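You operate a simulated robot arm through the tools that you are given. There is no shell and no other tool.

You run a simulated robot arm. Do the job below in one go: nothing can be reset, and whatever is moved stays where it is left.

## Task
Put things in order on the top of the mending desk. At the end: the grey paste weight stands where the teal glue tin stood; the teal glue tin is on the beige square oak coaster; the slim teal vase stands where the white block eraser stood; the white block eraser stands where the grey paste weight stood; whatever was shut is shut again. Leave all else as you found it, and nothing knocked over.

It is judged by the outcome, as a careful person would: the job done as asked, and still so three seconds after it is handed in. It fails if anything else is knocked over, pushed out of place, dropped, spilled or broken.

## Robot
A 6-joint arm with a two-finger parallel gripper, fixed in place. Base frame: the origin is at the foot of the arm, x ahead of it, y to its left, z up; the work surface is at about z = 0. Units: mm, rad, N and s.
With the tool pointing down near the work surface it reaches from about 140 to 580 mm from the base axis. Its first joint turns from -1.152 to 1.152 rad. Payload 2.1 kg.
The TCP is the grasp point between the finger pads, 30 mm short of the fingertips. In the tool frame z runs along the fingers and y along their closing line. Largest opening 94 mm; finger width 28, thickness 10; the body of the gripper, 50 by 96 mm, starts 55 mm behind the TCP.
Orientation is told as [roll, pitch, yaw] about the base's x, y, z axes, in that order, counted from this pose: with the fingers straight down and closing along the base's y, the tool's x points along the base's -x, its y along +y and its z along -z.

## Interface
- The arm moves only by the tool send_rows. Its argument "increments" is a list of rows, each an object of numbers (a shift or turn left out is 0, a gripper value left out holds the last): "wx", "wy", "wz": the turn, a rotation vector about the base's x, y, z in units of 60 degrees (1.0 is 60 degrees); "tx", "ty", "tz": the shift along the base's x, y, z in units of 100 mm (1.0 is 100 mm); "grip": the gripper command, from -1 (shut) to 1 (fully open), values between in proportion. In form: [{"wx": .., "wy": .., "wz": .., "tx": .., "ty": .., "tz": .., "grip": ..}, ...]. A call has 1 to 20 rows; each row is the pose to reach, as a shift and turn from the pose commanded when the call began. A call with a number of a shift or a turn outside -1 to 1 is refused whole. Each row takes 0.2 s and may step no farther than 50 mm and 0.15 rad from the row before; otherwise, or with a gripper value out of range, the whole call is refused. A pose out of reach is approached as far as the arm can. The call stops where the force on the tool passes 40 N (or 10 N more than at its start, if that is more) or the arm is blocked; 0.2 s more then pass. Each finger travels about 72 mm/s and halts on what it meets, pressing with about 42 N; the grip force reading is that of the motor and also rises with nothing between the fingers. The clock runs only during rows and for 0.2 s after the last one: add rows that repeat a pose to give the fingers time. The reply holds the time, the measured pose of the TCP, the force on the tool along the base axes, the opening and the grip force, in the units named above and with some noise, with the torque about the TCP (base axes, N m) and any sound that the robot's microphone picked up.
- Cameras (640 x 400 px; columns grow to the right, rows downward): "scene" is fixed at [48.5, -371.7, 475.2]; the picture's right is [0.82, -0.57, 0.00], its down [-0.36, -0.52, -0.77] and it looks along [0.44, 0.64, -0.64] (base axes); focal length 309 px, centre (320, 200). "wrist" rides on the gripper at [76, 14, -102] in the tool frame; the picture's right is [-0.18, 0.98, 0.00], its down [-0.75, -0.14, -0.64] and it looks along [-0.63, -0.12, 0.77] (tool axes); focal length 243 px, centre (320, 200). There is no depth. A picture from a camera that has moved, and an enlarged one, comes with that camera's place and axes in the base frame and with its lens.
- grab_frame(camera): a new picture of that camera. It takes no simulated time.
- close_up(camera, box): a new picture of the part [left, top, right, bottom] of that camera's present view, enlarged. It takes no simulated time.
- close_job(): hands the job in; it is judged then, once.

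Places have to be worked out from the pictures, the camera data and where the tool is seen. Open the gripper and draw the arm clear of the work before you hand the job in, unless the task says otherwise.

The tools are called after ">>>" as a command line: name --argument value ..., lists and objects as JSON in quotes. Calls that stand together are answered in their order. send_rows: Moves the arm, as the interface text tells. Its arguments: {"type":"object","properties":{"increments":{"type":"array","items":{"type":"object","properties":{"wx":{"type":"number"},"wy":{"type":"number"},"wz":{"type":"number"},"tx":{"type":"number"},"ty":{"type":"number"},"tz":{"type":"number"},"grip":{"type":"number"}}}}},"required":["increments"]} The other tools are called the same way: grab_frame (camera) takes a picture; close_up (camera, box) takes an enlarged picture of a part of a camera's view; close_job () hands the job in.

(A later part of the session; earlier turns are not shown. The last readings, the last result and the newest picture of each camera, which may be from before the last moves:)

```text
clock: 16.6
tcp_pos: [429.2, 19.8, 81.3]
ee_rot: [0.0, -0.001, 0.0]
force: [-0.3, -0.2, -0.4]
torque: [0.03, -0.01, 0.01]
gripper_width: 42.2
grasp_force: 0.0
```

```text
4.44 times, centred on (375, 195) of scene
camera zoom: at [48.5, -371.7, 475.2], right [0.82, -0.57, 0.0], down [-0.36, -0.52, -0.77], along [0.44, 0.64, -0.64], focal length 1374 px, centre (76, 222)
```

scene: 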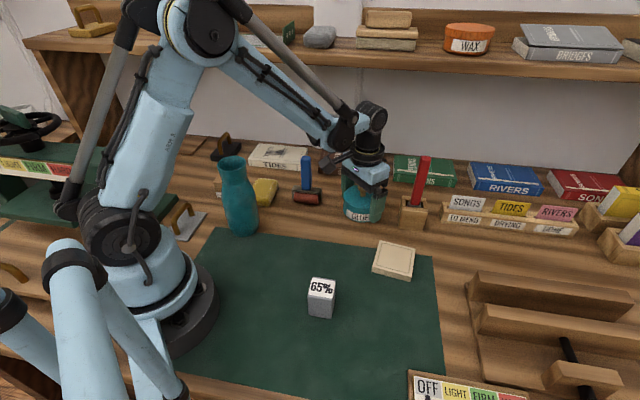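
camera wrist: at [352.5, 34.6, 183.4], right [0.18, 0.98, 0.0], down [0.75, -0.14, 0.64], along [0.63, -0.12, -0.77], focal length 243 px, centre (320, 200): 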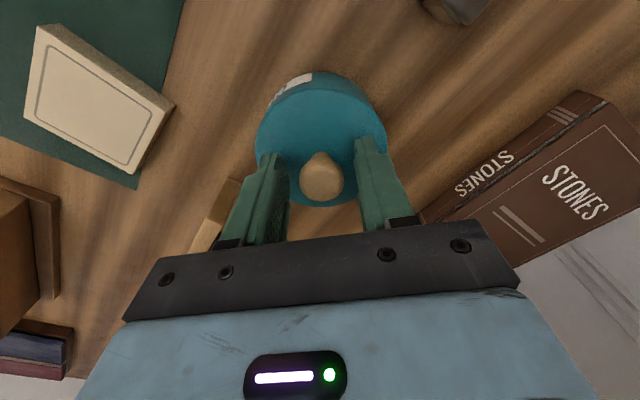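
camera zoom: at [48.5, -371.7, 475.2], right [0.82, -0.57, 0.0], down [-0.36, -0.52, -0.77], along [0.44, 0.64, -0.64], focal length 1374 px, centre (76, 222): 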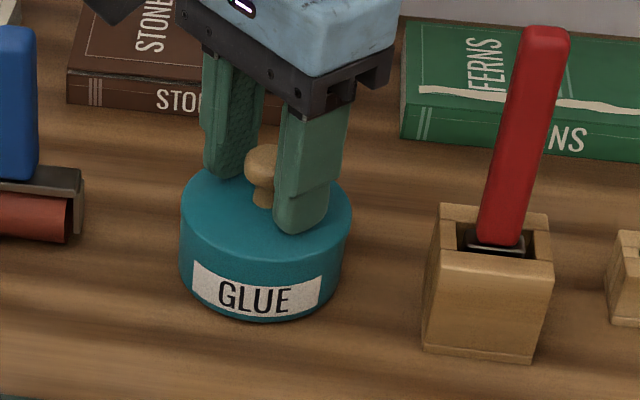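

Fingers flank the knob above the lid. I close on it, then lift a little to see whether lid alone comes or the tin too.

>>> send_rows --increments '[{"grip": -0.6}, {"grip": -0.6}, {"grip": -0.6}, {"grip": -0.6}]'

>>> send_rows --increments '[{"tz": 0.03}, {"tz": 0.06}, {"tz": 0.1}, {"tz": 0.15}, {"tz": 0.15}]'

>>> close_up --camera "scene" --box '[330, 150, 420, 240]'

```text
clock: 17.6
tcp_pos: [429.6, 21.2, 80.3]
ee_rot: [0.0, -0.001, 0.0]
force: [-4.1, 0.5, 7.7]
torque: [0.0, 0.15, -0.11]
gripper_width: 24.0
grasp_force: 41.8
heard: snap
```

```text
clock: 18.8
tcp_pos: [428.8, 20.0, 95.5]
ee_rot: [-0.001, 0.001, -0.001]
force: [0.4, 0.5, 0.2]
torque: [-0.01, -0.01, -0.02]
gripper_width: 23.8
grasp_force: 42.5
heard: snap
```

```text
4.44 times, centred on (375, 195) of scene
camera zoom: at [48.5, -371.7, 475.2], right [0.82, -0.57, 0.0], down [-0.36, -0.52, -0.77], along [0.44, 0.64, -0.64], focal length 1374 px, centre (76, 222)
```

zoom: 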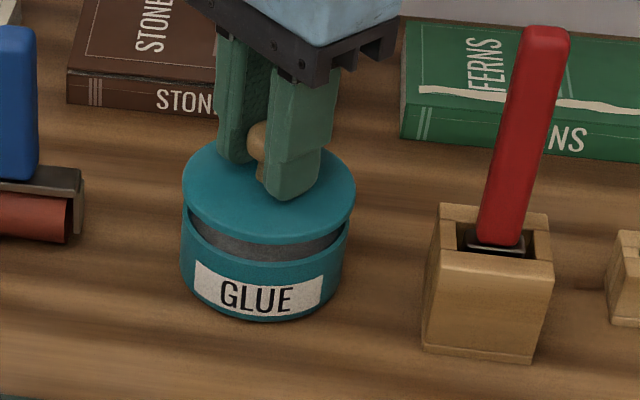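

The lid comes off with the knob grip (snap = its catch letting go; an earlier snap = it closing under a light press). I carry the lid to the empty mat area around (300, -40).

>>> send_rows --increments '[{"tz": 0.2}, {"tz": 0.45}, {"tz": 0.45, "tx": -0.25, "ty": -0.12}, {"tz": 0.45, "tx": -0.55, "ty": -0.26}, {"tz": 0.45, "tx": -0.85, "ty": -0.4}, {"tz": 0.45, "tx": -0.98, "ty": -0.5}, {"tz": 0.45, "tx": -1.0, "ty": -0.6}, {"tz": 0.45, "tx": -1.0, "ty": -0.6}]'

>>> send_rows --increments '[{"tx": -0.3, "tz": -0.2}, {"tx": -0.3, "tz": -0.5}, {"tx": -0.3, "tz": -0.7}, {"tx": -0.3, "tz": -0.85}, {"tx": -0.3, "tz": -0.85}]'

>>> grab_frame --camera "wrist"

>>> grab_frame --camera "scene"

```text
clock: 20.6
tcp_pos: [328.0, -38.8, 140.9]
ee_rot: [-0.001, 0.0, 0.001]
force: [0.2, -0.2, 0.7]
torque: [-0.02, -0.02, 0.02]
gripper_width: 24.0
grasp_force: 42.0
```

```text
clock: 21.8
tcp_pos: [299.3, -39.2, 54.5]
ee_rot: [-0.001, 0.0, 0.0]
force: [-1.2, -0.1, -0.1]
torque: [-0.02, 0.0, -0.01]
gripper_width: 23.8
grasp_force: 42.1
```

```text
taken
camera wrist: at [222.8, -25.2, 157.6], right [0.18, 0.98, 0.0], down [0.75, -0.14, 0.64], along [0.63, -0.12, -0.77], focal length 243 px, centre (320, 200)
```

wrist: 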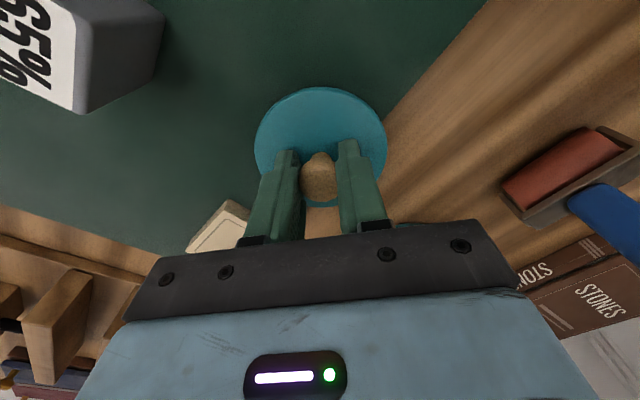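

```text
taken
```

scene: 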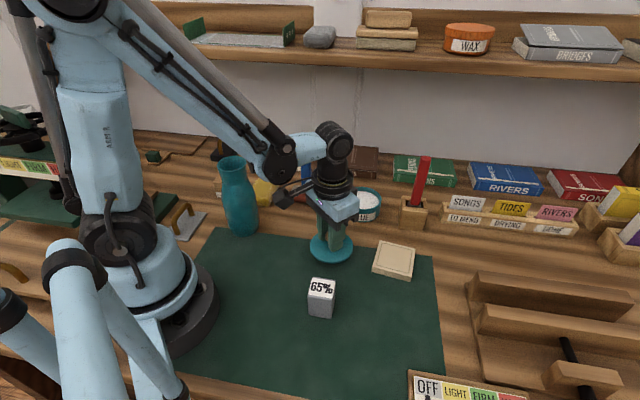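

Lid is over the mat near its edge; I shift it slightly farther onto the mat and lower gently until it touches.

>>> send_rows --increments '[{"tx": -0.15, "ty": -0.12}, {"tx": -0.15, "ty": -0.12, "tz": -0.08}, {"tx": -0.15, "ty": -0.12, "tz": -0.12}, {"tx": -0.15, "ty": -0.12, "tz": -0.13}, {"tx": -0.15, "ty": -0.12, "tz": -0.14}, {"tx": -0.15, "ty": -0.12, "tz": -0.14}]'

>>> close_up --camera "scene" --box '[270, 190, 390, 290]'

```text
clock: 22.6
tcp_pos: [284.2, -50.3, 46.3]
ee_rot: [0.0, 0.002, 0.0]
force: [-0.9, 0.4, 21.9]
torque: [0.09, -0.14, -0.08]
gripper_width: 23.5
grasp_force: 42.2
stopped in row 3: the force on the tool passed its limit at 63 N (the readings are from after the stop); the commanded pose is now the measured one
```

```text
4.00 times, centred on (330, 240) of scene
camera zoom: at [48.4, -371.7, 475.2], right [0.82, -0.57, 0.0], down [-0.36, -0.52, -0.77], along [0.44, 0.64, -0.64], focal length 1236 px, centre (280, 40)
```

zoom: 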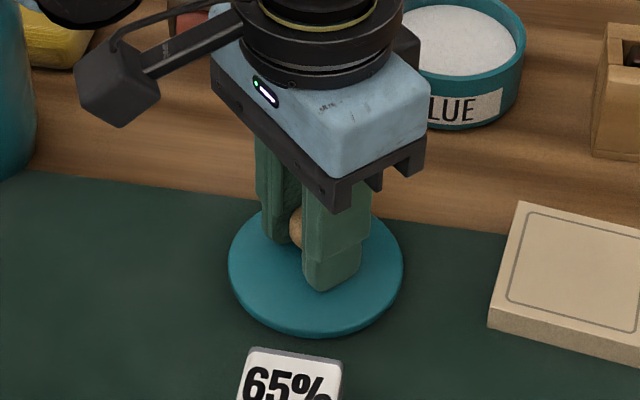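

The lid is resting on the mat (contact at TCP z ≈ 46). I ease the pressure, open the gripper to clear the knob and rise.

>>> send_rows --increments '[{"tz": 0.007}, {"tz": 0.007, "grip": -0.3}, {"tz": 0.007, "grip": 0.0}, {"tz": 0.007, "grip": 0.0}, {"tz": 0.2}, {"tz": 0.5}, {"tz": 0.9}]'

>>> close_up --camera "scene" --box '[270, 170, 430, 290]'

>>> grab_frame --camera "wrist"

```text
clock: 24.2
tcp_pos: [284.8, -54.4, 135.8]
ee_rot: [0.0, 0.002, 0.001]
force: [-0.3, 0.1, -0.1]
torque: [0.0, -0.01, 0.0]
gripper_width: 47.1
grasp_force: 0.0
```

```text
3.33 times, centred on (350, 230) of scene
camera zoom: at [48.4, -371.7, 475.2], right [0.82, -0.57, 0.0], down [-0.36, -0.52, -0.77], along [0.44, 0.64, -0.64], focal length 1030 px, centre (220, 100)
```

zoom: 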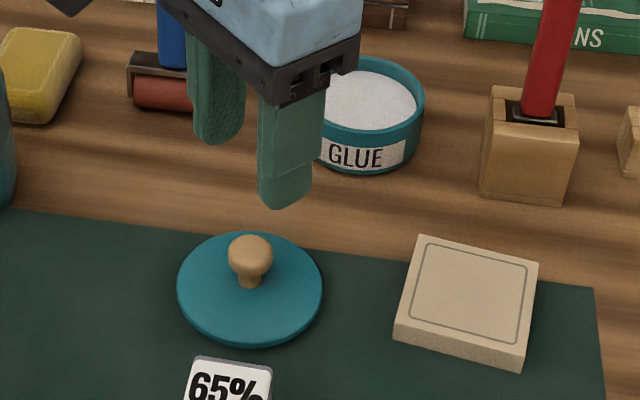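

```text
taken
camera wrist: at [208.5, -39.3, 239.2], right [0.18, 0.98, 0.0], down [0.75, -0.14, 0.64], along [0.63, -0.12, -0.77], focal length 243 px, centre (320, 200)
```

wrist: 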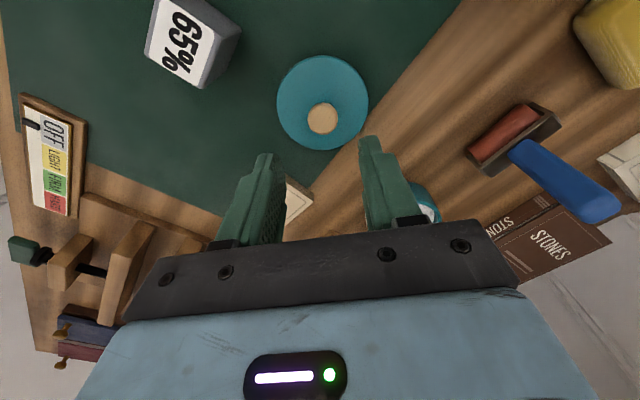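

Lid rests flat on the mat. I open fully and go back above the tin body to locate it precisely.

>>> send_rows --increments '[{"tx": 0.3, "ty": 0.15, "grip": 0.5}, {"tx": 0.6, "ty": 0.3, "grip": 1.0}, {"tx": 0.9, "ty": 0.45}, {"tx": 1.0, "ty": 0.6}, {"tx": 1.0, "ty": 0.74}, {"tx": 1.0, "ty": 0.74}]'

>>> send_rows --increments '[{"tx": 0.2, "tz": 0.0}, {"tx": 0.45, "tz": 0.0}, {"tx": 0.45, "tz": -0.1}, {"tx": 0.45, "tz": -0.1}]'

>>> close_up --camera "wrist" --box '[230, 40, 420, 180]'

>>> close_up --camera "scene" --box '[320, 140, 440, 240]'

```text
clock: 25.6
tcp_pos: [382.3, 21.6, 135.6]
ee_rot: [0.0, 0.001, 0.001]
force: [-0.2, -0.2, -0.5]
torque: [-0.02, 0.02, 0.0]
gripper_width: 94.1
grasp_force: 0.1
```

```text
clock: 26.6
tcp_pos: [429.2, 24.4, 124.2]
ee_rot: [0.001, 0.002, 0.0]
force: [-0.4, -0.5, 0.1]
torque: [0.01, 0.0, -0.02]
gripper_width: 93.9
grasp_force: 0.0
```

```text
2.86 times, centred on (325, 110) of wrist
camera zoom: at [353.9, 35.9, 228.6], right [0.18, 0.98, 0.0], down [0.75, -0.14, 0.64], along [0.63, -0.12, -0.77], focal length 693 px, centre (306, 457)
```

zoom: 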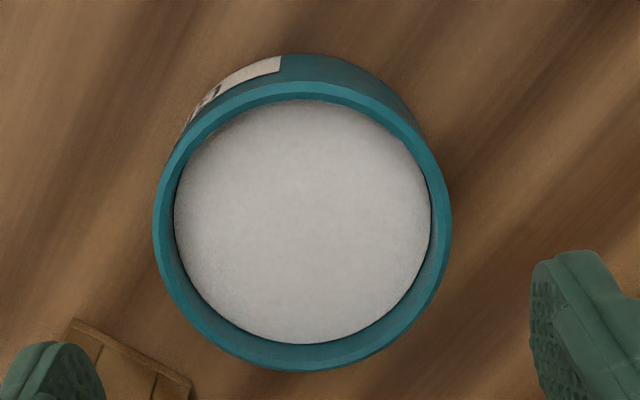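

```text
4.00 times, centred on (380, 190) of scene
camera zoom: at [48.5, -371.7, 475.2], right [0.82, -0.57, 0.0], down [-0.36, -0.52, -0.77], along [0.44, 0.64, -0.64], focal length 1236 px, centre (80, 240)
```

zoom: 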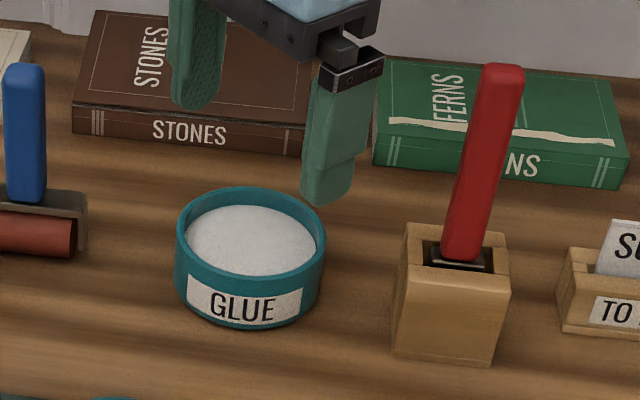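

Body rim centre is at about (431.4, 19.8), diameter ~82 mm. I correct the centring and lower around it.

>>> send_rows --increments '[{"tx": 0.013, "ty": -0.02, "tz": -0.2}, {"tx": 0.013, "ty": -0.02, "tz": -0.45}, {"tx": 0.013, "ty": -0.02, "tz": -0.45}]'

>>> close_up --camera "wrist" --box '[190, 60, 450, 220]'

```text
clock: 27.4
tcp_pos: [430.6, 20.6, 80.0]
ee_rot: [0.0, 0.002, 0.0]
force: [-1.1, 0.0, -0.2]
torque: [0.03, 0.01, 0.01]
gripper_width: 93.9
grasp_force: 0.1
```

```text
2.46 times, centred on (320, 140) of wrist
camera zoom: at [353.6, 34.5, 182.8], right [0.18, 0.98, 0.0], down [0.75, -0.14, 0.64], along [0.63, -0.12, -0.77], focal length 597 px, centre (320, 348)
```

zoom: 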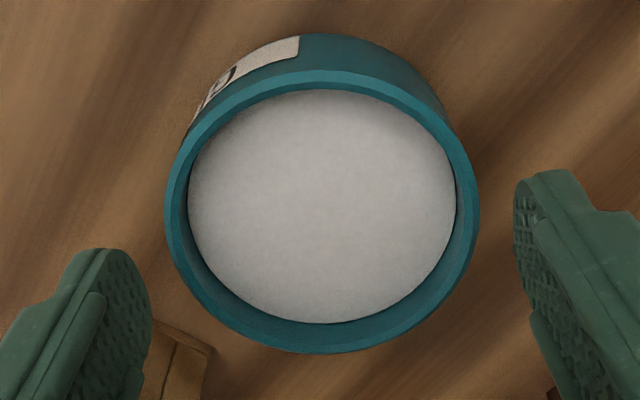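

Well centred. Lowering to z ≈ 36 and closing on the body.

>>> send_rows --increments '[{"tz": -0.15}, {"tz": -0.3}, {"tz": -0.4}, {"tz": -0.445}, {"tz": -0.445}, {"tz": -0.445, "grip": 0.7}, {"tz": -0.445, "grip": 0.55}, {"tz": -0.445, "grip": 0.55}, {"tz": -0.445, "grip": 0.55}]'

>>> close_up --camera "scene" --box '[330, 150, 420, 240]'

>>> grab_frame --camera "wrist"

```text
clock: 29.4
tcp_pos: [431.0, 21.3, 36.4]
ee_rot: [-0.002, 0.001, 0.0]
force: [-1.0, 0.0, 0.6]
torque: [-0.01, 0.01, 0.02]
gripper_width: 84.2
grasp_force: 41.6
```

```text
4.44 times, centred on (375, 195) of scene
camera zoom: at [48.5, -371.7, 475.2], right [0.82, -0.57, 0.0], down [-0.36, -0.52, -0.77], along [0.44, 0.64, -0.64], focal length 1374 px, centre (76, 222)
```

zoom: 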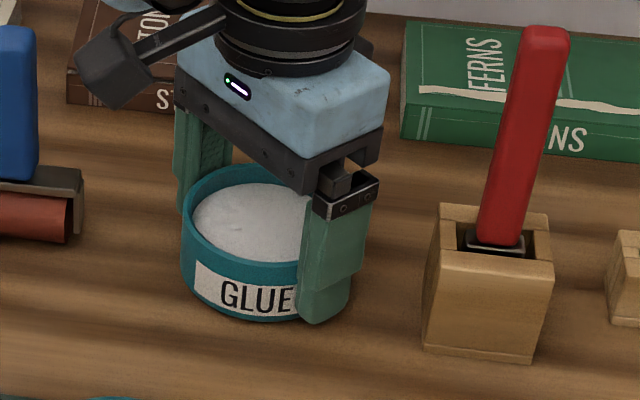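

```text
taken
camera wrist: at [354.5, 34.6, 139.8], right [0.18, 0.98, 0.0], down [0.75, -0.14, 0.64], along [0.63, -0.12, -0.77], focal length 243 px, centre (320, 200)
```

wrist: 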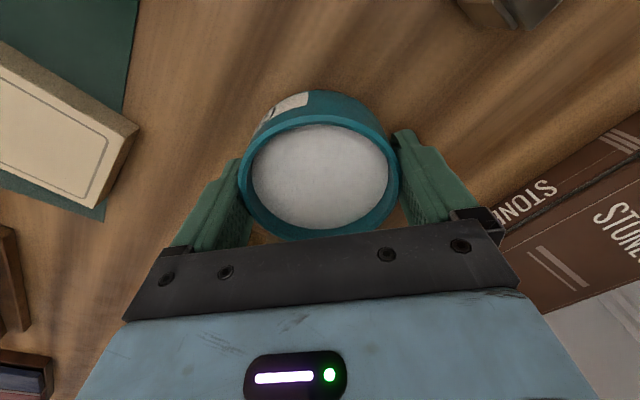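

Body is gripped at 84 mm. I lift it level and carry it around the brush holder (first toward -x, then -y) toward the coaster at (386, -133).

>>> send_rows --increments '[{"tz": 0.05}, {"tz": 0.15}, {"tz": 0.35}, {"tz": 0.55}, {"tz": 0.55, "tx": -0.15}, {"tz": 0.55, "tx": -0.35}, {"tz": 0.55, "tx": -0.55, "ty": -0.1}, {"tz": 0.55, "tx": -0.57, "ty": -0.3}, {"tz": 0.55, "tx": -0.57, "ty": -0.5}, {"tz": 0.55, "tx": -0.57, "ty": -0.75}, {"tz": 0.55, "tx": -0.57, "ty": -0.9}, {"tz": 0.55, "tx": -0.57, "ty": -0.9}]'

>>> close_up --camera "scene" --box '[300, 140, 460, 280]'

>>> grab_frame --camera "wrist"

```text
clock: 32.0
tcp_pos: [373.8, -70.3, 90.6]
ee_rot: [0.0, 0.002, 0.0]
force: [-0.2, 0.4, -4.4]
torque: [-0.01, 0.01, -0.02]
gripper_width: 84.5
grasp_force: 42.2
```

```text
2.86 times, centred on (380, 210) of scene
camera zoom: at [48.5, -371.7, 475.2], right [0.82, -0.57, 0.0], down [-0.36, -0.52, -0.77], along [0.44, 0.64, -0.64], focal length 883 px, centre (149, 171)
```

zoom: 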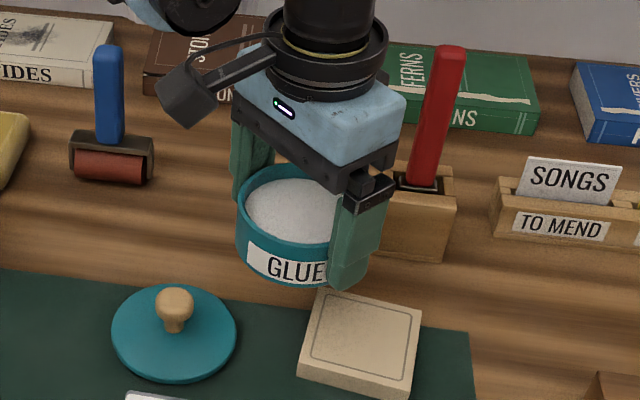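

```text
taken
camera wrist: at [297.6, -55.7, 194.5], right [0.18, 0.98, 0.0], down [0.75, -0.14, 0.64], along [0.63, -0.12, -0.77], focal length 243 px, centre (320, 200)
```

wrist: 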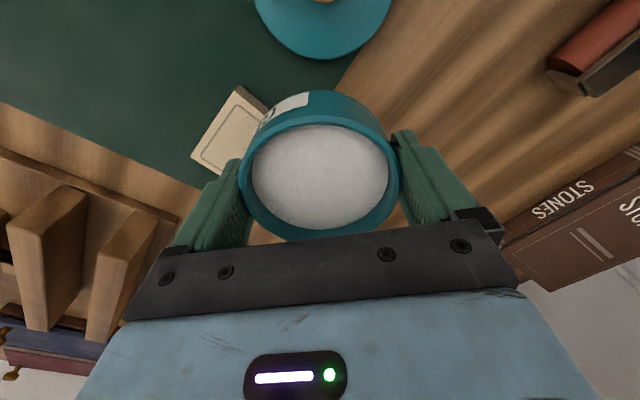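

Tin is carried level (≈0.45 kg). I move it over the coaster and inspect before lowering.

>>> send_rows --increments '[{"tx": 0.02, "ty": -0.2}, {"tx": 0.06, "ty": -0.4}, {"tx": 0.116, "ty": -0.63}, {"tx": 0.116, "ty": -0.63, "tz": -0.1}, {"tx": 0.116, "ty": -0.63, "tz": -0.2}, {"tx": 0.116, "ty": -0.63, "tz": -0.2}]'

>>> close_up --camera "scene" --box '[320, 160, 480, 300]'

>>> grab_frame --camera "wrist"

```text
clock: 33.4
tcp_pos: [384.1, -133.0, 71.3]
ee_rot: [0.0, 0.001, -0.001]
force: [-0.2, 0.0, -3.5]
torque: [-0.01, -0.01, 0.02]
gripper_width: 83.8
grasp_force: 42.0
```

```text
2.86 times, centred on (400, 230) of scene
camera zoom: at [48.5, -371.7, 475.2], right [0.82, -0.57, 0.0], down [-0.36, -0.52, -0.77], along [0.44, 0.64, -0.64], focal length 883 px, centre (91, 114)
```

zoom: 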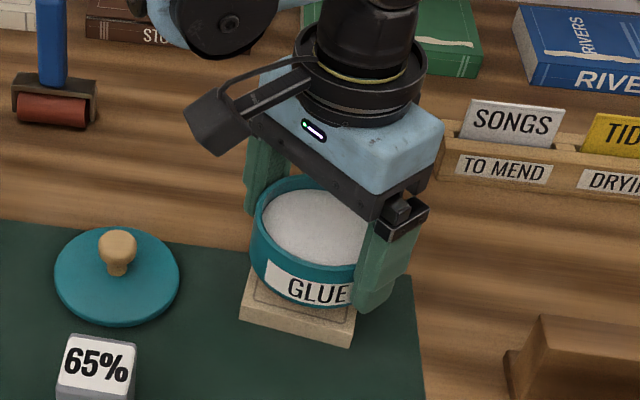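

```text
taken
camera wrist: at [308.7, -118.9, 173.4], right [0.18, 0.98, 0.0], down [0.75, -0.14, 0.64], along [0.63, -0.12, -0.77], focal length 243 px, centre (320, 200)
```

wrist: 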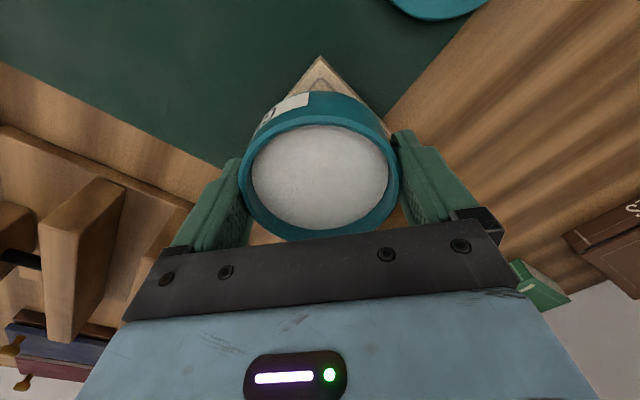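

Alignment over the coaster looks right. I lower to just above, then in fine steps until contact.

>>> send_rows --increments '[{"tz": -0.1}, {"tz": -0.16}, {"tz": -0.19}, {"tz": -0.2}, {"tz": -0.2}]'

>>> close_up --camera "scene" --box '[350, 200, 450, 290]'

```text
clock: 34.6
tcp_pos: [384.8, -132.0, 52.2]
ee_rot: [-0.001, 0.002, 0.0]
force: [-2.3, 2.7, 32.0]
torque: [-0.09, 0.03, 0.1]
gripper_width: 84.0
grasp_force: 42.0
```

```text
4.44 times, centred on (400, 245) of scene
camera zoom: at [48.3, -371.6, 475.3], right [0.82, -0.57, 0.0], down [-0.36, -0.52, -0.77], along [0.44, 0.64, -0.64], focal length 1374 px, centre (-36, 0)
```

zoom: 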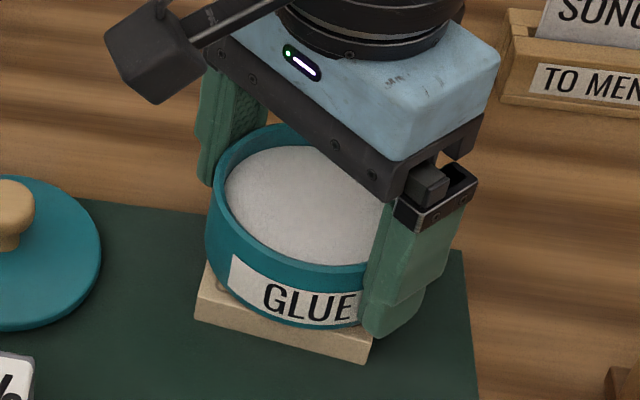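

Contact (about 32 N); I ease up slightly, then open and rise.

>>> send_rows --increments '[{"tz": 0.005}, {"tz": 0.005}]'

>>> send_rows --increments '[{"grip": 0.85}, {"grip": 1.0}, {"grip": 1.0}, {"grip": 1.0}]'

>>> send_rows --increments '[{"tz": 0.1}, {"tz": 0.3}, {"tz": 0.6}, {"tz": 0.9}, {"tz": 0.9}]'

>>> close_up --camera "scene" --box '[320, 180, 460, 300]'

>>> close_up --camera "wrist" --box '[210, 20, 450, 200]'

```text
clock: 35.2
tcp_pos: [384.6, -132.7, 51.4]
ee_rot: [-0.001, 0.0, 0.001]
force: [0.3, 2.7, 28.8]
torque: [-0.07, -0.08, -0.01]
gripper_width: 83.8
grasp_force: 42.3
```

```text
clock: 36.2
tcp_pos: [384.8, -131.6, 52.6]
ee_rot: [0.0, 0.003, 0.001]
force: [0.3, -0.3, 0.4]
torque: [-0.02, 0.01, 0.0]
gripper_width: 94.0
grasp_force: 0.1
```

```text
clock: 37.4
tcp_pos: [384.4, -133.8, 141.9]
ee_rot: [0.001, 0.0, 0.0]
force: [0.3, 0.9, -0.7]
torque: [-0.01, -0.06, -0.05]
gripper_width: 94.0
grasp_force: 0.1
```

```text
3.33 times, centred on (390, 240) of scene
camera zoom: at [48.5, -371.7, 475.2], right [0.82, -0.57, 0.0], down [-0.36, -0.52, -0.77], along [0.44, 0.64, -0.64], focal length 1030 px, centre (87, 67)
```

zoom: 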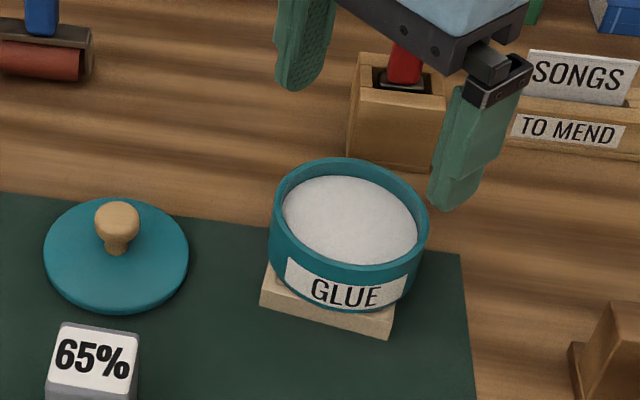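

```text
2.22 times, centred on (330, 110) of wrist
camera zoom: at [308.9, -119.9, 245.2], right [0.18, 0.98, 0.0], down [0.75, -0.14, 0.64], along [0.63, -0.12, -0.77], focal length 539 px, centre (298, 400)
```

zoom: 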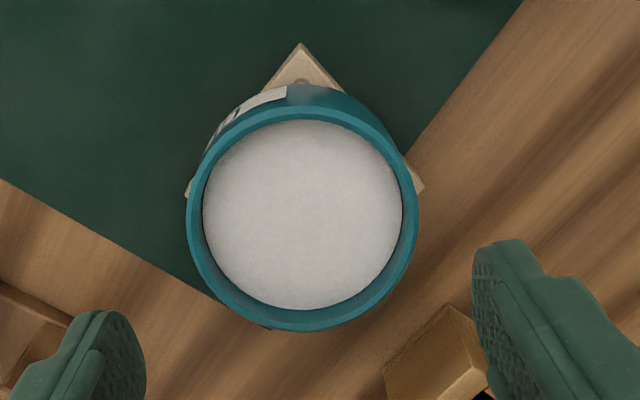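

The tin body stands on the coaster, essentially centred. Now back to the lid to pick it up by its knob.

>>> send_rows --increments '[{"tx": -0.25, "ty": 0.2, "grip": 0.5}, {"tx": -0.5, "ty": 0.4, "grip": 0.0}, {"tx": -0.8, "ty": 0.65, "grip": -0.05}, {"tx": -1.0, "ty": 0.81}, {"tx": -1.0, "ty": 0.81, "tz": -0.2}, {"tx": -1.0, "ty": 0.81, "tz": -0.35}, {"tx": -1.0, "ty": 0.81, "tz": -0.35}]'

>>> close_up --camera "wrist" --box '[230, 40, 420, 200]'

>>> close_up --camera "scene" --box '[280, 180, 400, 290]'

```text
clock: 39.0
tcp_pos: [285.4, -52.0, 107.4]
ee_rot: [-0.001, 0.003, 0.001]
force: [-0.2, 0.4, 0.4]
torque: [0.02, 0.0, 0.01]
gripper_width: 44.5
grasp_force: 0.1
```

```text
2.50 times, centred on (325, 120) of wrist
camera zoom: at [209.1, -38.8, 210.3], right [0.18, 0.98, 0.0], down [0.75, -0.14, 0.64], along [0.63, -0.12, -0.77], focal length 606 px, centre (308, 400)
```

zoom: 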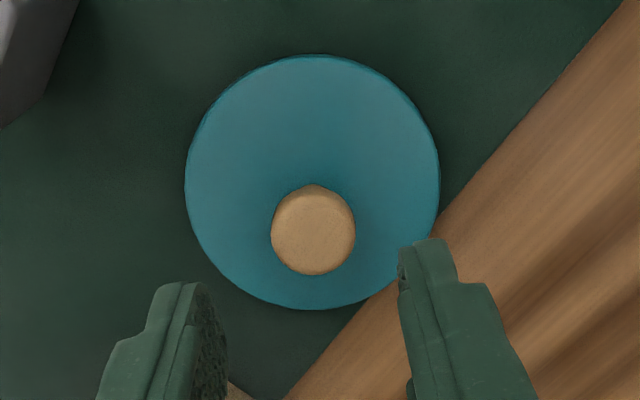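

```text
3.64 times, centred on (340, 235) of scene
camera zoom: at [48.5, -371.7, 475.2], right [0.82, -0.57, 0.0], down [-0.36, -0.52, -0.77], along [0.44, 0.64, -0.64], focal length 1124 px, centre (247, 73)
```

zoom: 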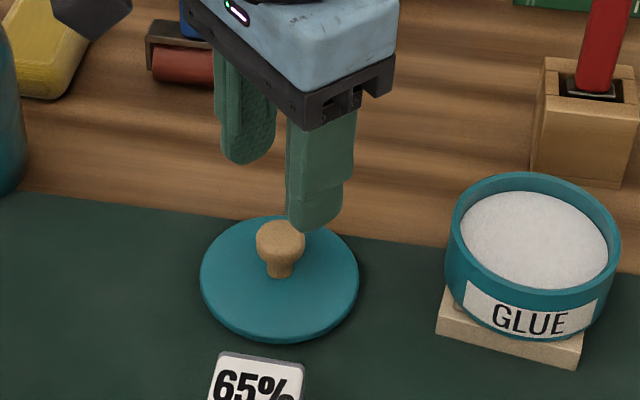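

Lid centre is near (287.4, -52.5), about 2 mm from the TCP. I correct, lower to z ≈ 46.5 and grip the knob.

>>> send_rows --increments '[{"tx": 0.02, "ty": 0.012, "tz": -0.2}, {"tx": 0.02, "ty": 0.012, "tz": -0.45}, {"tx": 0.02, "ty": 0.012, "tz": -0.58}, {"tx": 0.02, "ty": 0.012, "tz": -0.61}, {"tx": 0.02, "ty": 0.012, "tz": -0.61}]'

>>> close_up --camera "wrist" --box '[220, 60, 420, 240]'

>>> close_up --camera "scene" --box '[280, 190, 380, 290]'

```text
clock: 40.2
tcp_pos: [287.9, -49.8, 45.2]
ee_rot: [-0.001, 0.003, -0.001]
force: [0.2, 0.6, 0.4]
torque: [-0.01, -0.01, 0.0]
gripper_width: 44.9
grasp_force: 0.1
```

```text
2.22 times, centred on (320, 150) of wrist
camera zoom: at [210.9, -35.9, 148.2], right [0.18, 0.98, 0.0], down [0.75, -0.14, 0.64], along [0.63, -0.12, -0.77], focal length 539 px, centre (320, 311)
```

zoom: 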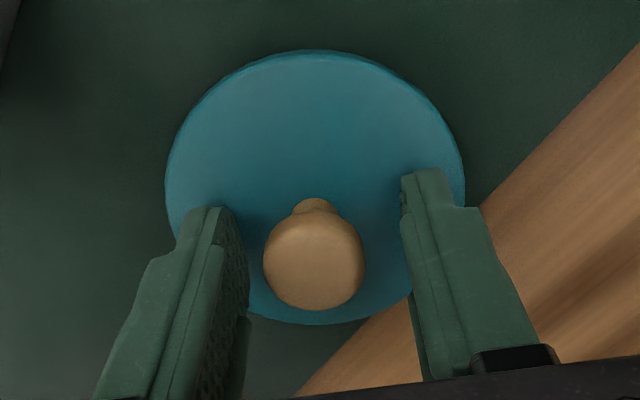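

```text
4.00 times, centred on (330, 240) of scene
camera zoom: at [48.5, -371.7, 475.2], right [0.82, -0.57, 0.0], down [-0.36, -0.52, -0.77], along [0.44, 0.64, -0.64], focal length 1236 px, centre (280, 40)
```

zoom: 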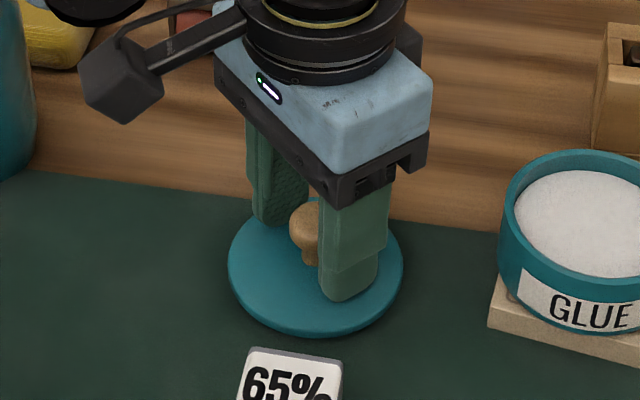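

Knob sits between the fingers. I nudge 1.5 mm to centre, close on the knob, and lift slightly.

>>> send_rows --increments '[{"ty": -0.014}, {"ty": -0.014, "grip": -0.3}, {"ty": -0.014, "grip": -0.6}, {"ty": -0.014, "grip": -0.6}, {"ty": -0.014, "grip": -0.6}]'

>>> send_rows --increments '[{"tz": 0.1}, {"tz": 0.4}, {"tz": 0.7}, {"tz": 0.95}, {"tz": 0.95}]'

>>> grab_frame --camera "wrist"

>>> close_up --camera "scene" --box '[280, 140, 400, 290]'

```text
clock: 41.4
tcp_pos: [287.8, -50.7, 47.2]
ee_rot: [0.0, 0.002, 0.001]
force: [0.0, -0.1, -0.6]
torque: [-0.01, 0.04, -0.04]
gripper_width: 24.1
grasp_force: 42.3
```

```text
clock: 42.6
tcp_pos: [286.1, -52.3, 140.2]
ee_rot: [0.001, 0.002, 0.001]
force: [0.5, 0.9, -0.1]
torque: [-0.01, -0.01, 0.04]
gripper_width: 23.7
grasp_force: 41.9
```

```text
taken
camera wrist: at [210.8, -38.5, 244.0], right [0.18, 0.98, 0.0], down [0.75, -0.14, 0.64], along [0.63, -0.12, -0.77], focal length 243 px, centre (320, 200)
```

wrist: 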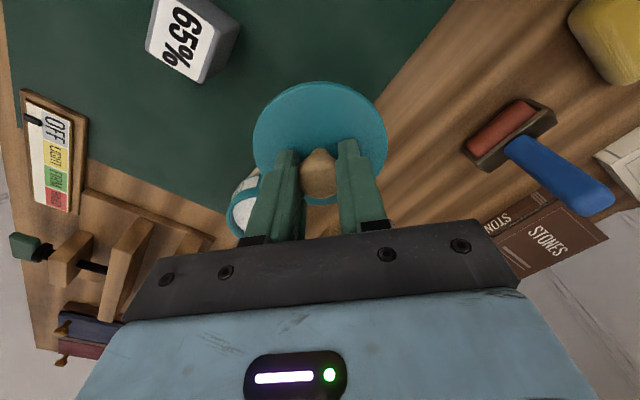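

```text
2.67 times, centred on (340, 215) of scene
camera zoom: at [48.5, -371.7, 475.2], right [0.82, -0.57, 0.0], down [-0.36, -0.52, -0.77], along [0.44, 0.64, -0.64], focal length 824 px, centre (267, 160)
```

zoom: 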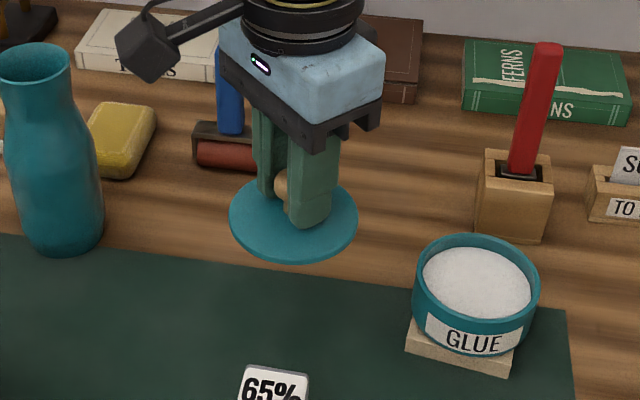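

Lid is held level. I carry it over the tin at the coaster.

>>> send_rows --increments '[{"tx": 0.3, "ty": -0.2}, {"tx": 0.6, "ty": -0.45}, {"tx": 0.85, "ty": -0.68}, {"tx": 1.0, "ty": -0.81}, {"tx": 1.0, "ty": -0.81, "tz": -0.15}, {"tx": 1.0, "ty": -0.81, "tz": -0.25}, {"tx": 1.0, "ty": -0.81, "tz": -0.25}]'

>>> grab_frame --camera "wrist"

>>> close_up --camera "scene" --box '[330, 160, 450, 290]'

```text
clock: 44.2
tcp_pos: [385.9, -130.8, 114.8]
ee_rot: [0.001, 0.003, 0.0]
force: [-0.5, -0.1, -0.1]
torque: [-0.03, -0.02, 0.0]
gripper_width: 23.9
grasp_force: 42.3
```

```text
taken
camera wrist: at [310.2, -117.8, 218.6], right [0.18, 0.98, 0.0], down [0.75, -0.14, 0.64], along [0.63, -0.12, -0.77], focal length 243 px, centre (320, 200)
```

wrist: 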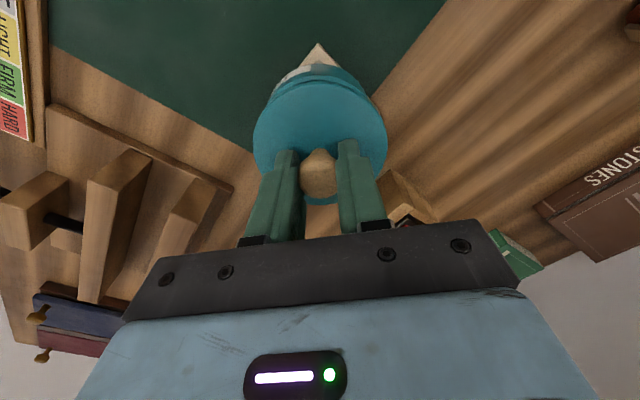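

```text
3.08 times, centred on (390, 225) of scene
camera zoom: at [48.5, -371.7, 475.2], right [0.82, -0.57, 0.0], down [-0.36, -0.52, -0.77], along [0.44, 0.64, -0.64], focal length 951 px, centre (105, 123)
```

zoom: 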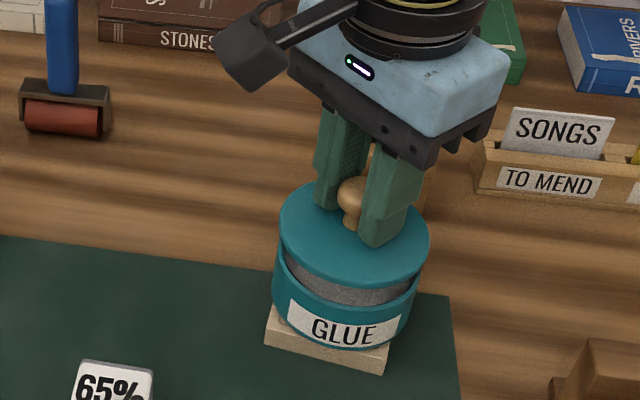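

>>> close_up --camera "wrist" --box '[230, 40, 410, 210]'

>>> close_up --camera "scene" --box '[360, 200, 430, 280]'

```text
2.35 times, centred on (320, 125) of wrist
camera zoom: at [310.2, -117.8, 218.6], right [0.18, 0.98, 0.0], down [0.75, -0.14, 0.64], along [0.63, -0.12, -0.77], focal length 571 px, centre (320, 376)
```

zoom: 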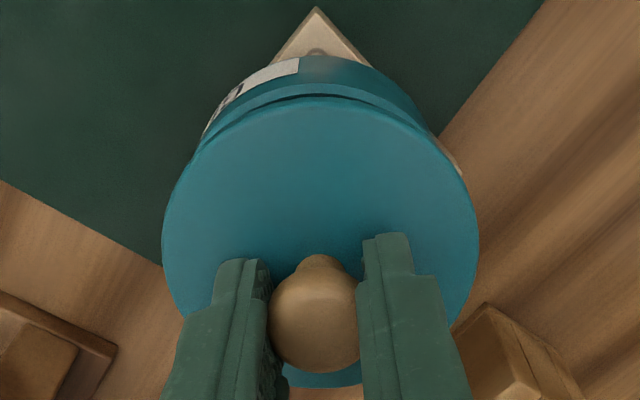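

```text
5.00 times, centred on (395, 240) of scene
camera zoom: at [48.5, -371.7, 475.2], right [0.82, -0.57, 0.0], down [-0.36, -0.52, -0.77], along [0.44, 0.64, -0.64], focal length 1546 px, centre (-55, 0)
```

zoom: 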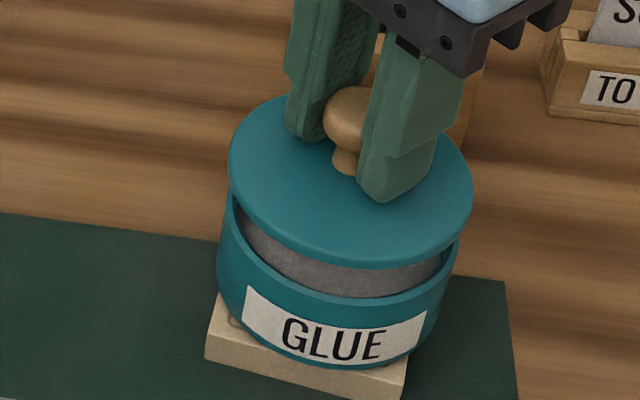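

Lid and tin look aligned within ~1–2 mm. I nudge slightly and lower in small steps onto the tin.

>>> send_rows --increments '[{"tx": 0.008, "ty": -0.01}, {"tx": 0.008, "ty": -0.01, "tz": -0.08}, {"tx": 0.008, "ty": -0.01, "tz": -0.13}, {"tx": 0.008, "ty": -0.01, "tz": -0.15}, {"tx": 0.008, "ty": -0.01, "tz": -0.15}]'

>>> close_up --camera "scene" --box '[360, 200, 430, 280]'

>>> close_up --camera "wrist" --box '[230, 40, 410, 210]'

```text
clock: 45.4
tcp_pos: [388.1, -133.7, 101.0]
ee_rot: [-0.001, 0.001, 0.004]
force: [0.0, 0.5, -0.3]
torque: [-0.01, -0.02, 0.02]
gripper_width: 23.5
grasp_force: 42.1
```

```text
5.00 times, centred on (395, 240) of scene
camera zoom: at [48.5, -371.7, 475.2], right [0.82, -0.57, 0.0], down [-0.36, -0.52, -0.77], along [0.44, 0.64, -0.64], focal length 1546 px, centre (-55, 0)
```

zoom: 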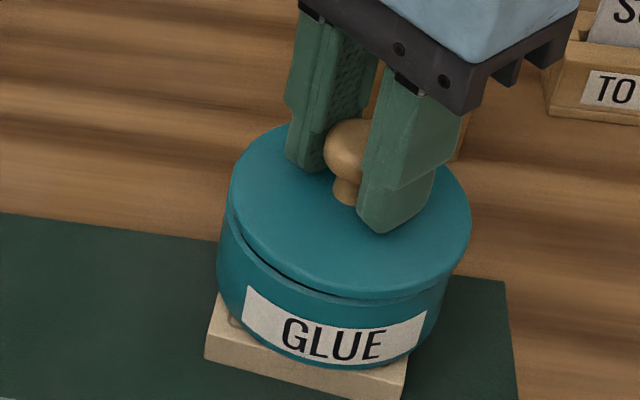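

```text
2.35 times, centred on (320, 125) of wrist
camera zoom: at [312.0, -119.5, 203.6], right [0.18, 0.98, 0.0], down [0.75, -0.14, 0.64], along [0.63, -0.12, -0.77], focal length 571 px, centre (320, 376)
```

zoom: 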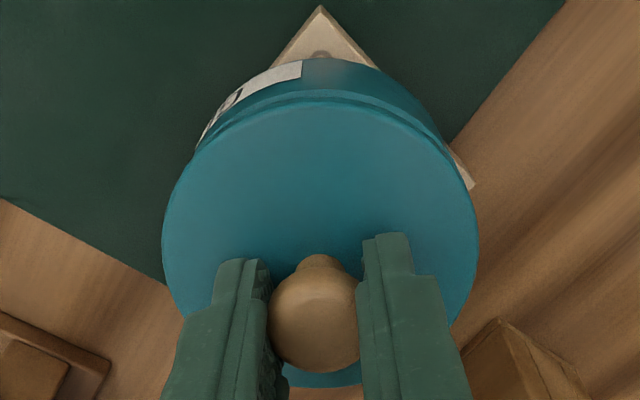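

Scene view suggests the lid sits ~2 mm too far right; I shift by (-1.4, +1.1) mm and compare again.

>>> send_rows --increments '[{"tx": -0.014, "ty": 0.011}, {"tx": -0.014, "ty": 0.011, "tz": -0.02}, {"tx": -0.014, "ty": 0.011, "tz": -0.02}]'

>>> close_up --camera "scene" --box '[360, 200, 430, 280]'

>>> close_up --camera "wrist" --box '[250, 40, 390, 140]'

```text
clock: 46.2
tcp_pos: [386.7, -132.1, 98.7]
ee_rot: [-0.001, 0.002, 0.0]
force: [-0.1, -1.7, 0.5]
torque: [-0.01, 0.01, -0.03]
gripper_width: 23.6
grasp_force: 42.0
```

```text
5.00 times, centred on (395, 240) of scene
camera zoom: at [48.5, -371.7, 475.2], right [0.82, -0.57, 0.0], down [-0.36, -0.52, -0.77], along [0.44, 0.64, -0.64], focal length 1546 px, centre (-55, 0)
```

zoom: 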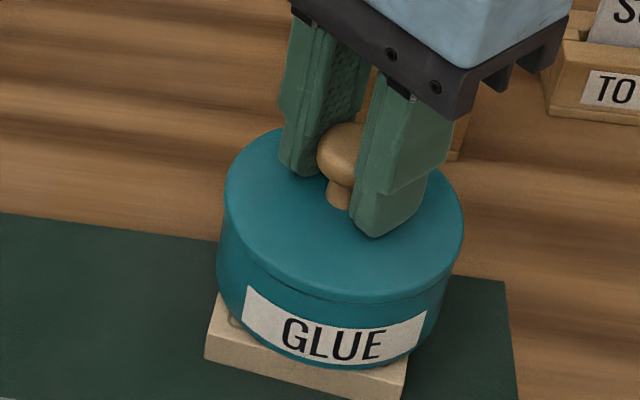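

```text
4.00 times, centred on (320, 90) of wrist
camera zoom: at [310.3, -118.3, 201.5], right [0.18, 0.98, 0.0], down [0.75, -0.14, 0.64], along [0.63, -0.12, -0.77], focal length 970 px, centre (320, 640)
```

zoom: 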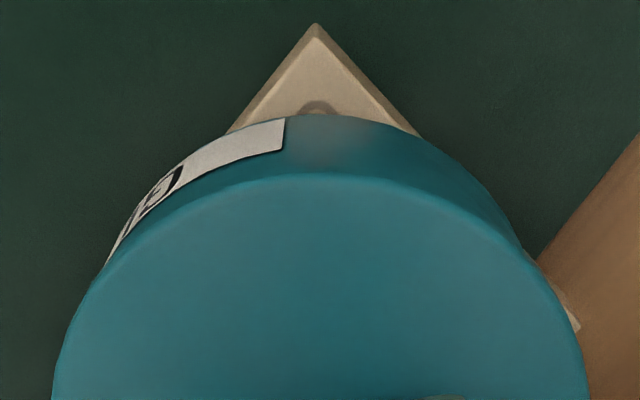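

Now aligned. Lowering in 1 mm steps to seat and click the lid.

>>> send_rows --increments '[{"tz": -0.01}, {"tz": -0.02}, {"tz": -0.025}, {"tz": -0.025}]'

>>> close_up --camera "scene" --box '[360, 200, 430, 280]'

```text
clock: 47.2
tcp_pos: [387.0, -132.0, 96.5]
ee_rot: [0.0, 0.002, 0.0]
force: [0.9, -0.2, -0.2]
torque: [0.0, -0.01, -0.02]
gripper_width: 23.5
grasp_force: 42.3
```

```text
5.00 times, centred on (395, 240) of scene
camera zoom: at [48.5, -371.7, 475.2], right [0.82, -0.57, 0.0], down [-0.36, -0.52, -0.77], along [0.44, 0.64, -0.64], focal length 1546 px, centre (-55, 0)
```

zoom: 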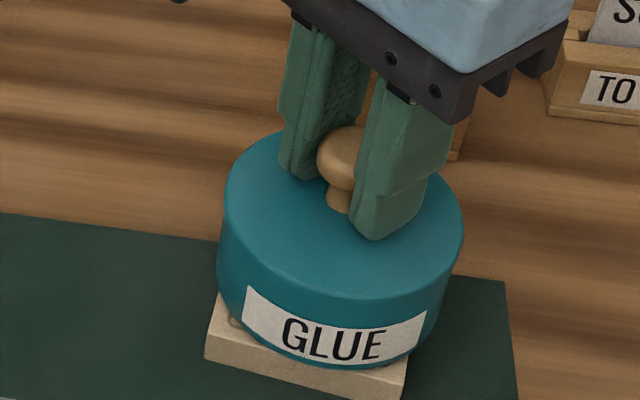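

>>> send_rows --increments '[{"tz": -0.005}, {"tz": -0.01}, {"tz": -0.015}, {"tz": -0.015}]'

```text
clock: 48.0
tcp_pos: [387.0, -133.0, 96.2]
ee_rot: [-0.001, 0.0, -0.001]
force: [-0.8, 0.7, 17.5]
torque: [0.04, 0.0, -0.06]
gripper_width: 23.6
grasp_force: 42.0
heard: snap
stopped in row 3: the force on the tool passed its limit at 44 N (the readings are from after the stop); the commanded pose is now the measured one
```

The lid snapped shut on the tin. I ease pressure, open the fingers gently and retreat upward.

>>> send_rows --increments '[{"tz": 0.004}, {"tz": 0.004, "grip": -0.4}, {"tz": 0.004, "grip": -0.1}, {"tz": 0.004, "grip": 0.0}, {"tz": 0.004, "grip": 0.0}, {"tz": 0.1}, {"tz": 0.3}, {"tz": 0.6}, {"tz": 0.6}]'

>>> grab_frame --camera "scene"

>>> close_up --camera "scene" --box '[350, 190, 440, 290]'

>>> grab_frame --camera "wrist"

```text
clock: 50.0
tcp_pos: [388.3, -130.8, 154.1]
ee_rot: [0.001, 0.002, -0.001]
force: [0.6, 0.5, 0.5]
torque: [0.01, 0.02, -0.01]
gripper_width: 47.3
grasp_force: 0.0
```

```text
taken
```

scene: 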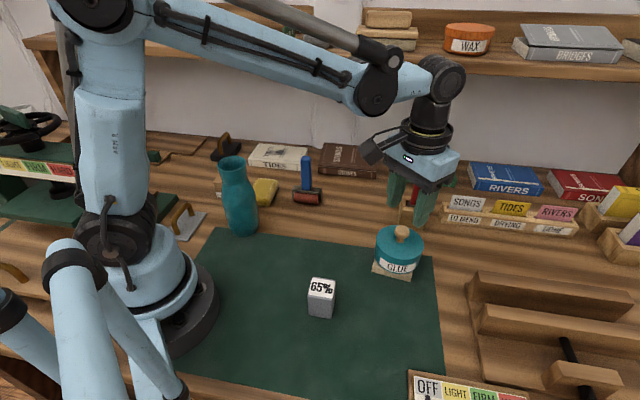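

```text
4.00 times, centred on (395, 240) of scene
camera zoom: at [48.5, -371.7, 475.2], right [0.82, -0.57, 0.0], down [-0.36, -0.52, -0.77], along [0.44, 0.64, -0.64], focal length 1236 px, centre (20, 40)
```

zoom: 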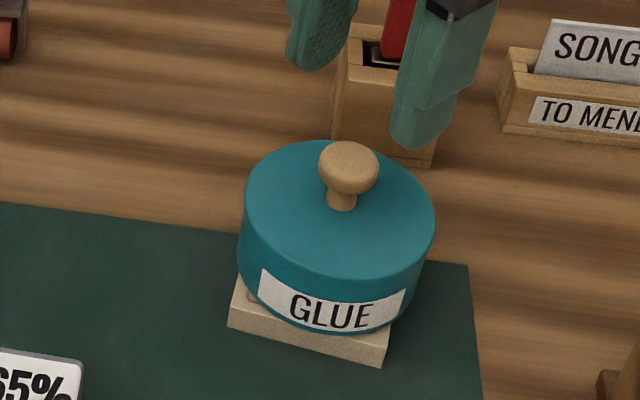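

```text
taken
camera wrist: at [311.0, -117.8, 258.5], right [0.18, 0.98, 0.0], down [0.76, -0.14, 0.64], along [0.63, -0.12, -0.77], focal length 243 px, centre (320, 200)
```

wrist: 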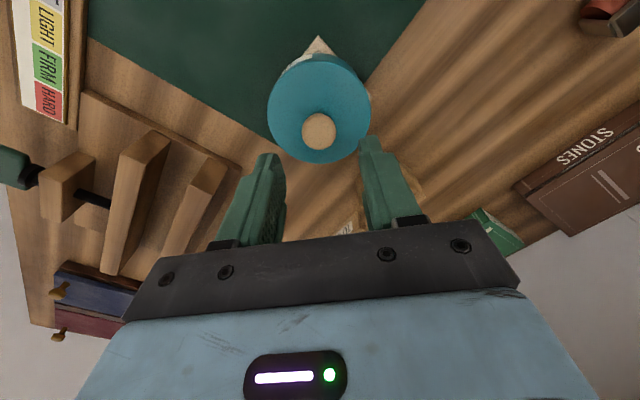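

Tin is shut and standing on the coaster. Next, the grey weight: I move over its approximate place (216, -128) at safe height to measure it.

>>> send_rows --increments '[{"tx": -0.3}, {"tx": -0.6, "grip": 0.5}, {"tx": -0.9}, {"tx": -1.0}]'

>>> send_rows --increments '[{"tx": -0.3, "ty": 0.02}, {"tx": -0.6, "ty": 0.03, "tz": -0.1}, {"tx": -0.72, "ty": 0.03, "tz": -0.2}, {"tx": -0.72, "ty": 0.03, "tz": -0.2}]'

>>> grab_frame --camera "wrist"

>>> close_up --camera "scene" --box '[270, 200, 390, 330]'

```text
clock: 51.0
tcp_pos: [286.0, -130.6, 154.5]
ee_rot: [0.0, 0.002, -0.001]
force: [0.0, 0.8, -0.4]
torque: [0.03, -0.01, -0.02]
gripper_width: 70.6
grasp_force: 0.1
```

```text
clock: 52.0
tcp_pos: [214.7, -129.3, 137.0]
ee_rot: [0.0, 0.003, 0.002]
force: [0.7, -0.2, -0.5]
torque: [-0.01, 0.03, 0.0]
gripper_width: 70.4
grasp_force: 0.1
```

```text
taken
camera wrist: at [138.6, -116.1, 238.7], right [0.18, 0.98, 0.0], down [0.76, -0.14, 0.64], along [0.63, -0.12, -0.77], focal length 243 px, centre (320, 200)
```

wrist: 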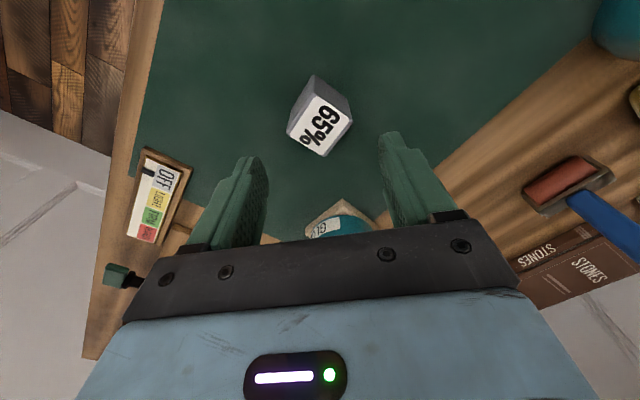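

```text
3.08 times, centred on (330, 265) of scene
camera zoom: at [48.4, -371.7, 475.2], right [0.82, -0.57, 0.0], down [-0.36, -0.52, -0.77], along [0.44, 0.64, -0.64], focal length 951 px, centre (289, 0)
```

zoom: 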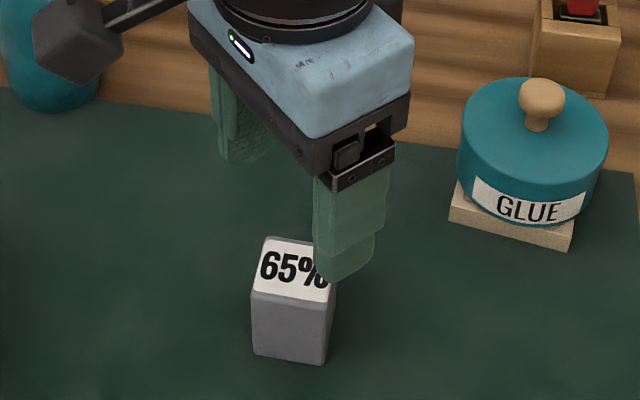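

>>> close_up --camera "wrist" --box '[260, 60, 380, 170]'

```text
3.64 times, centred on (320, 115) of wrist
camera zoom: at [138.6, -116.1, 238.7], right [0.18, 0.98, 0.0], down [0.76, -0.14, 0.64], along [0.63, -0.12, -0.77], focal length 882 px, centre (320, 509)
```

zoom: 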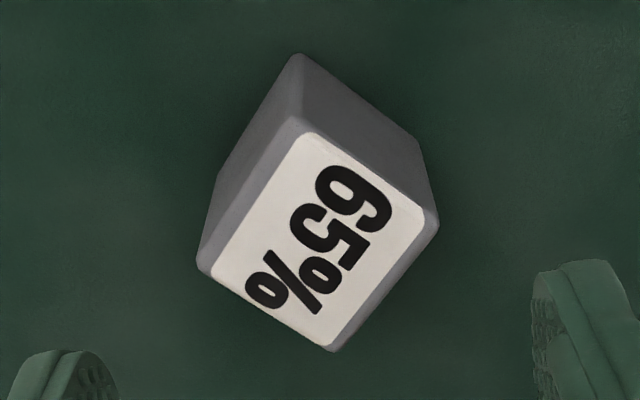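

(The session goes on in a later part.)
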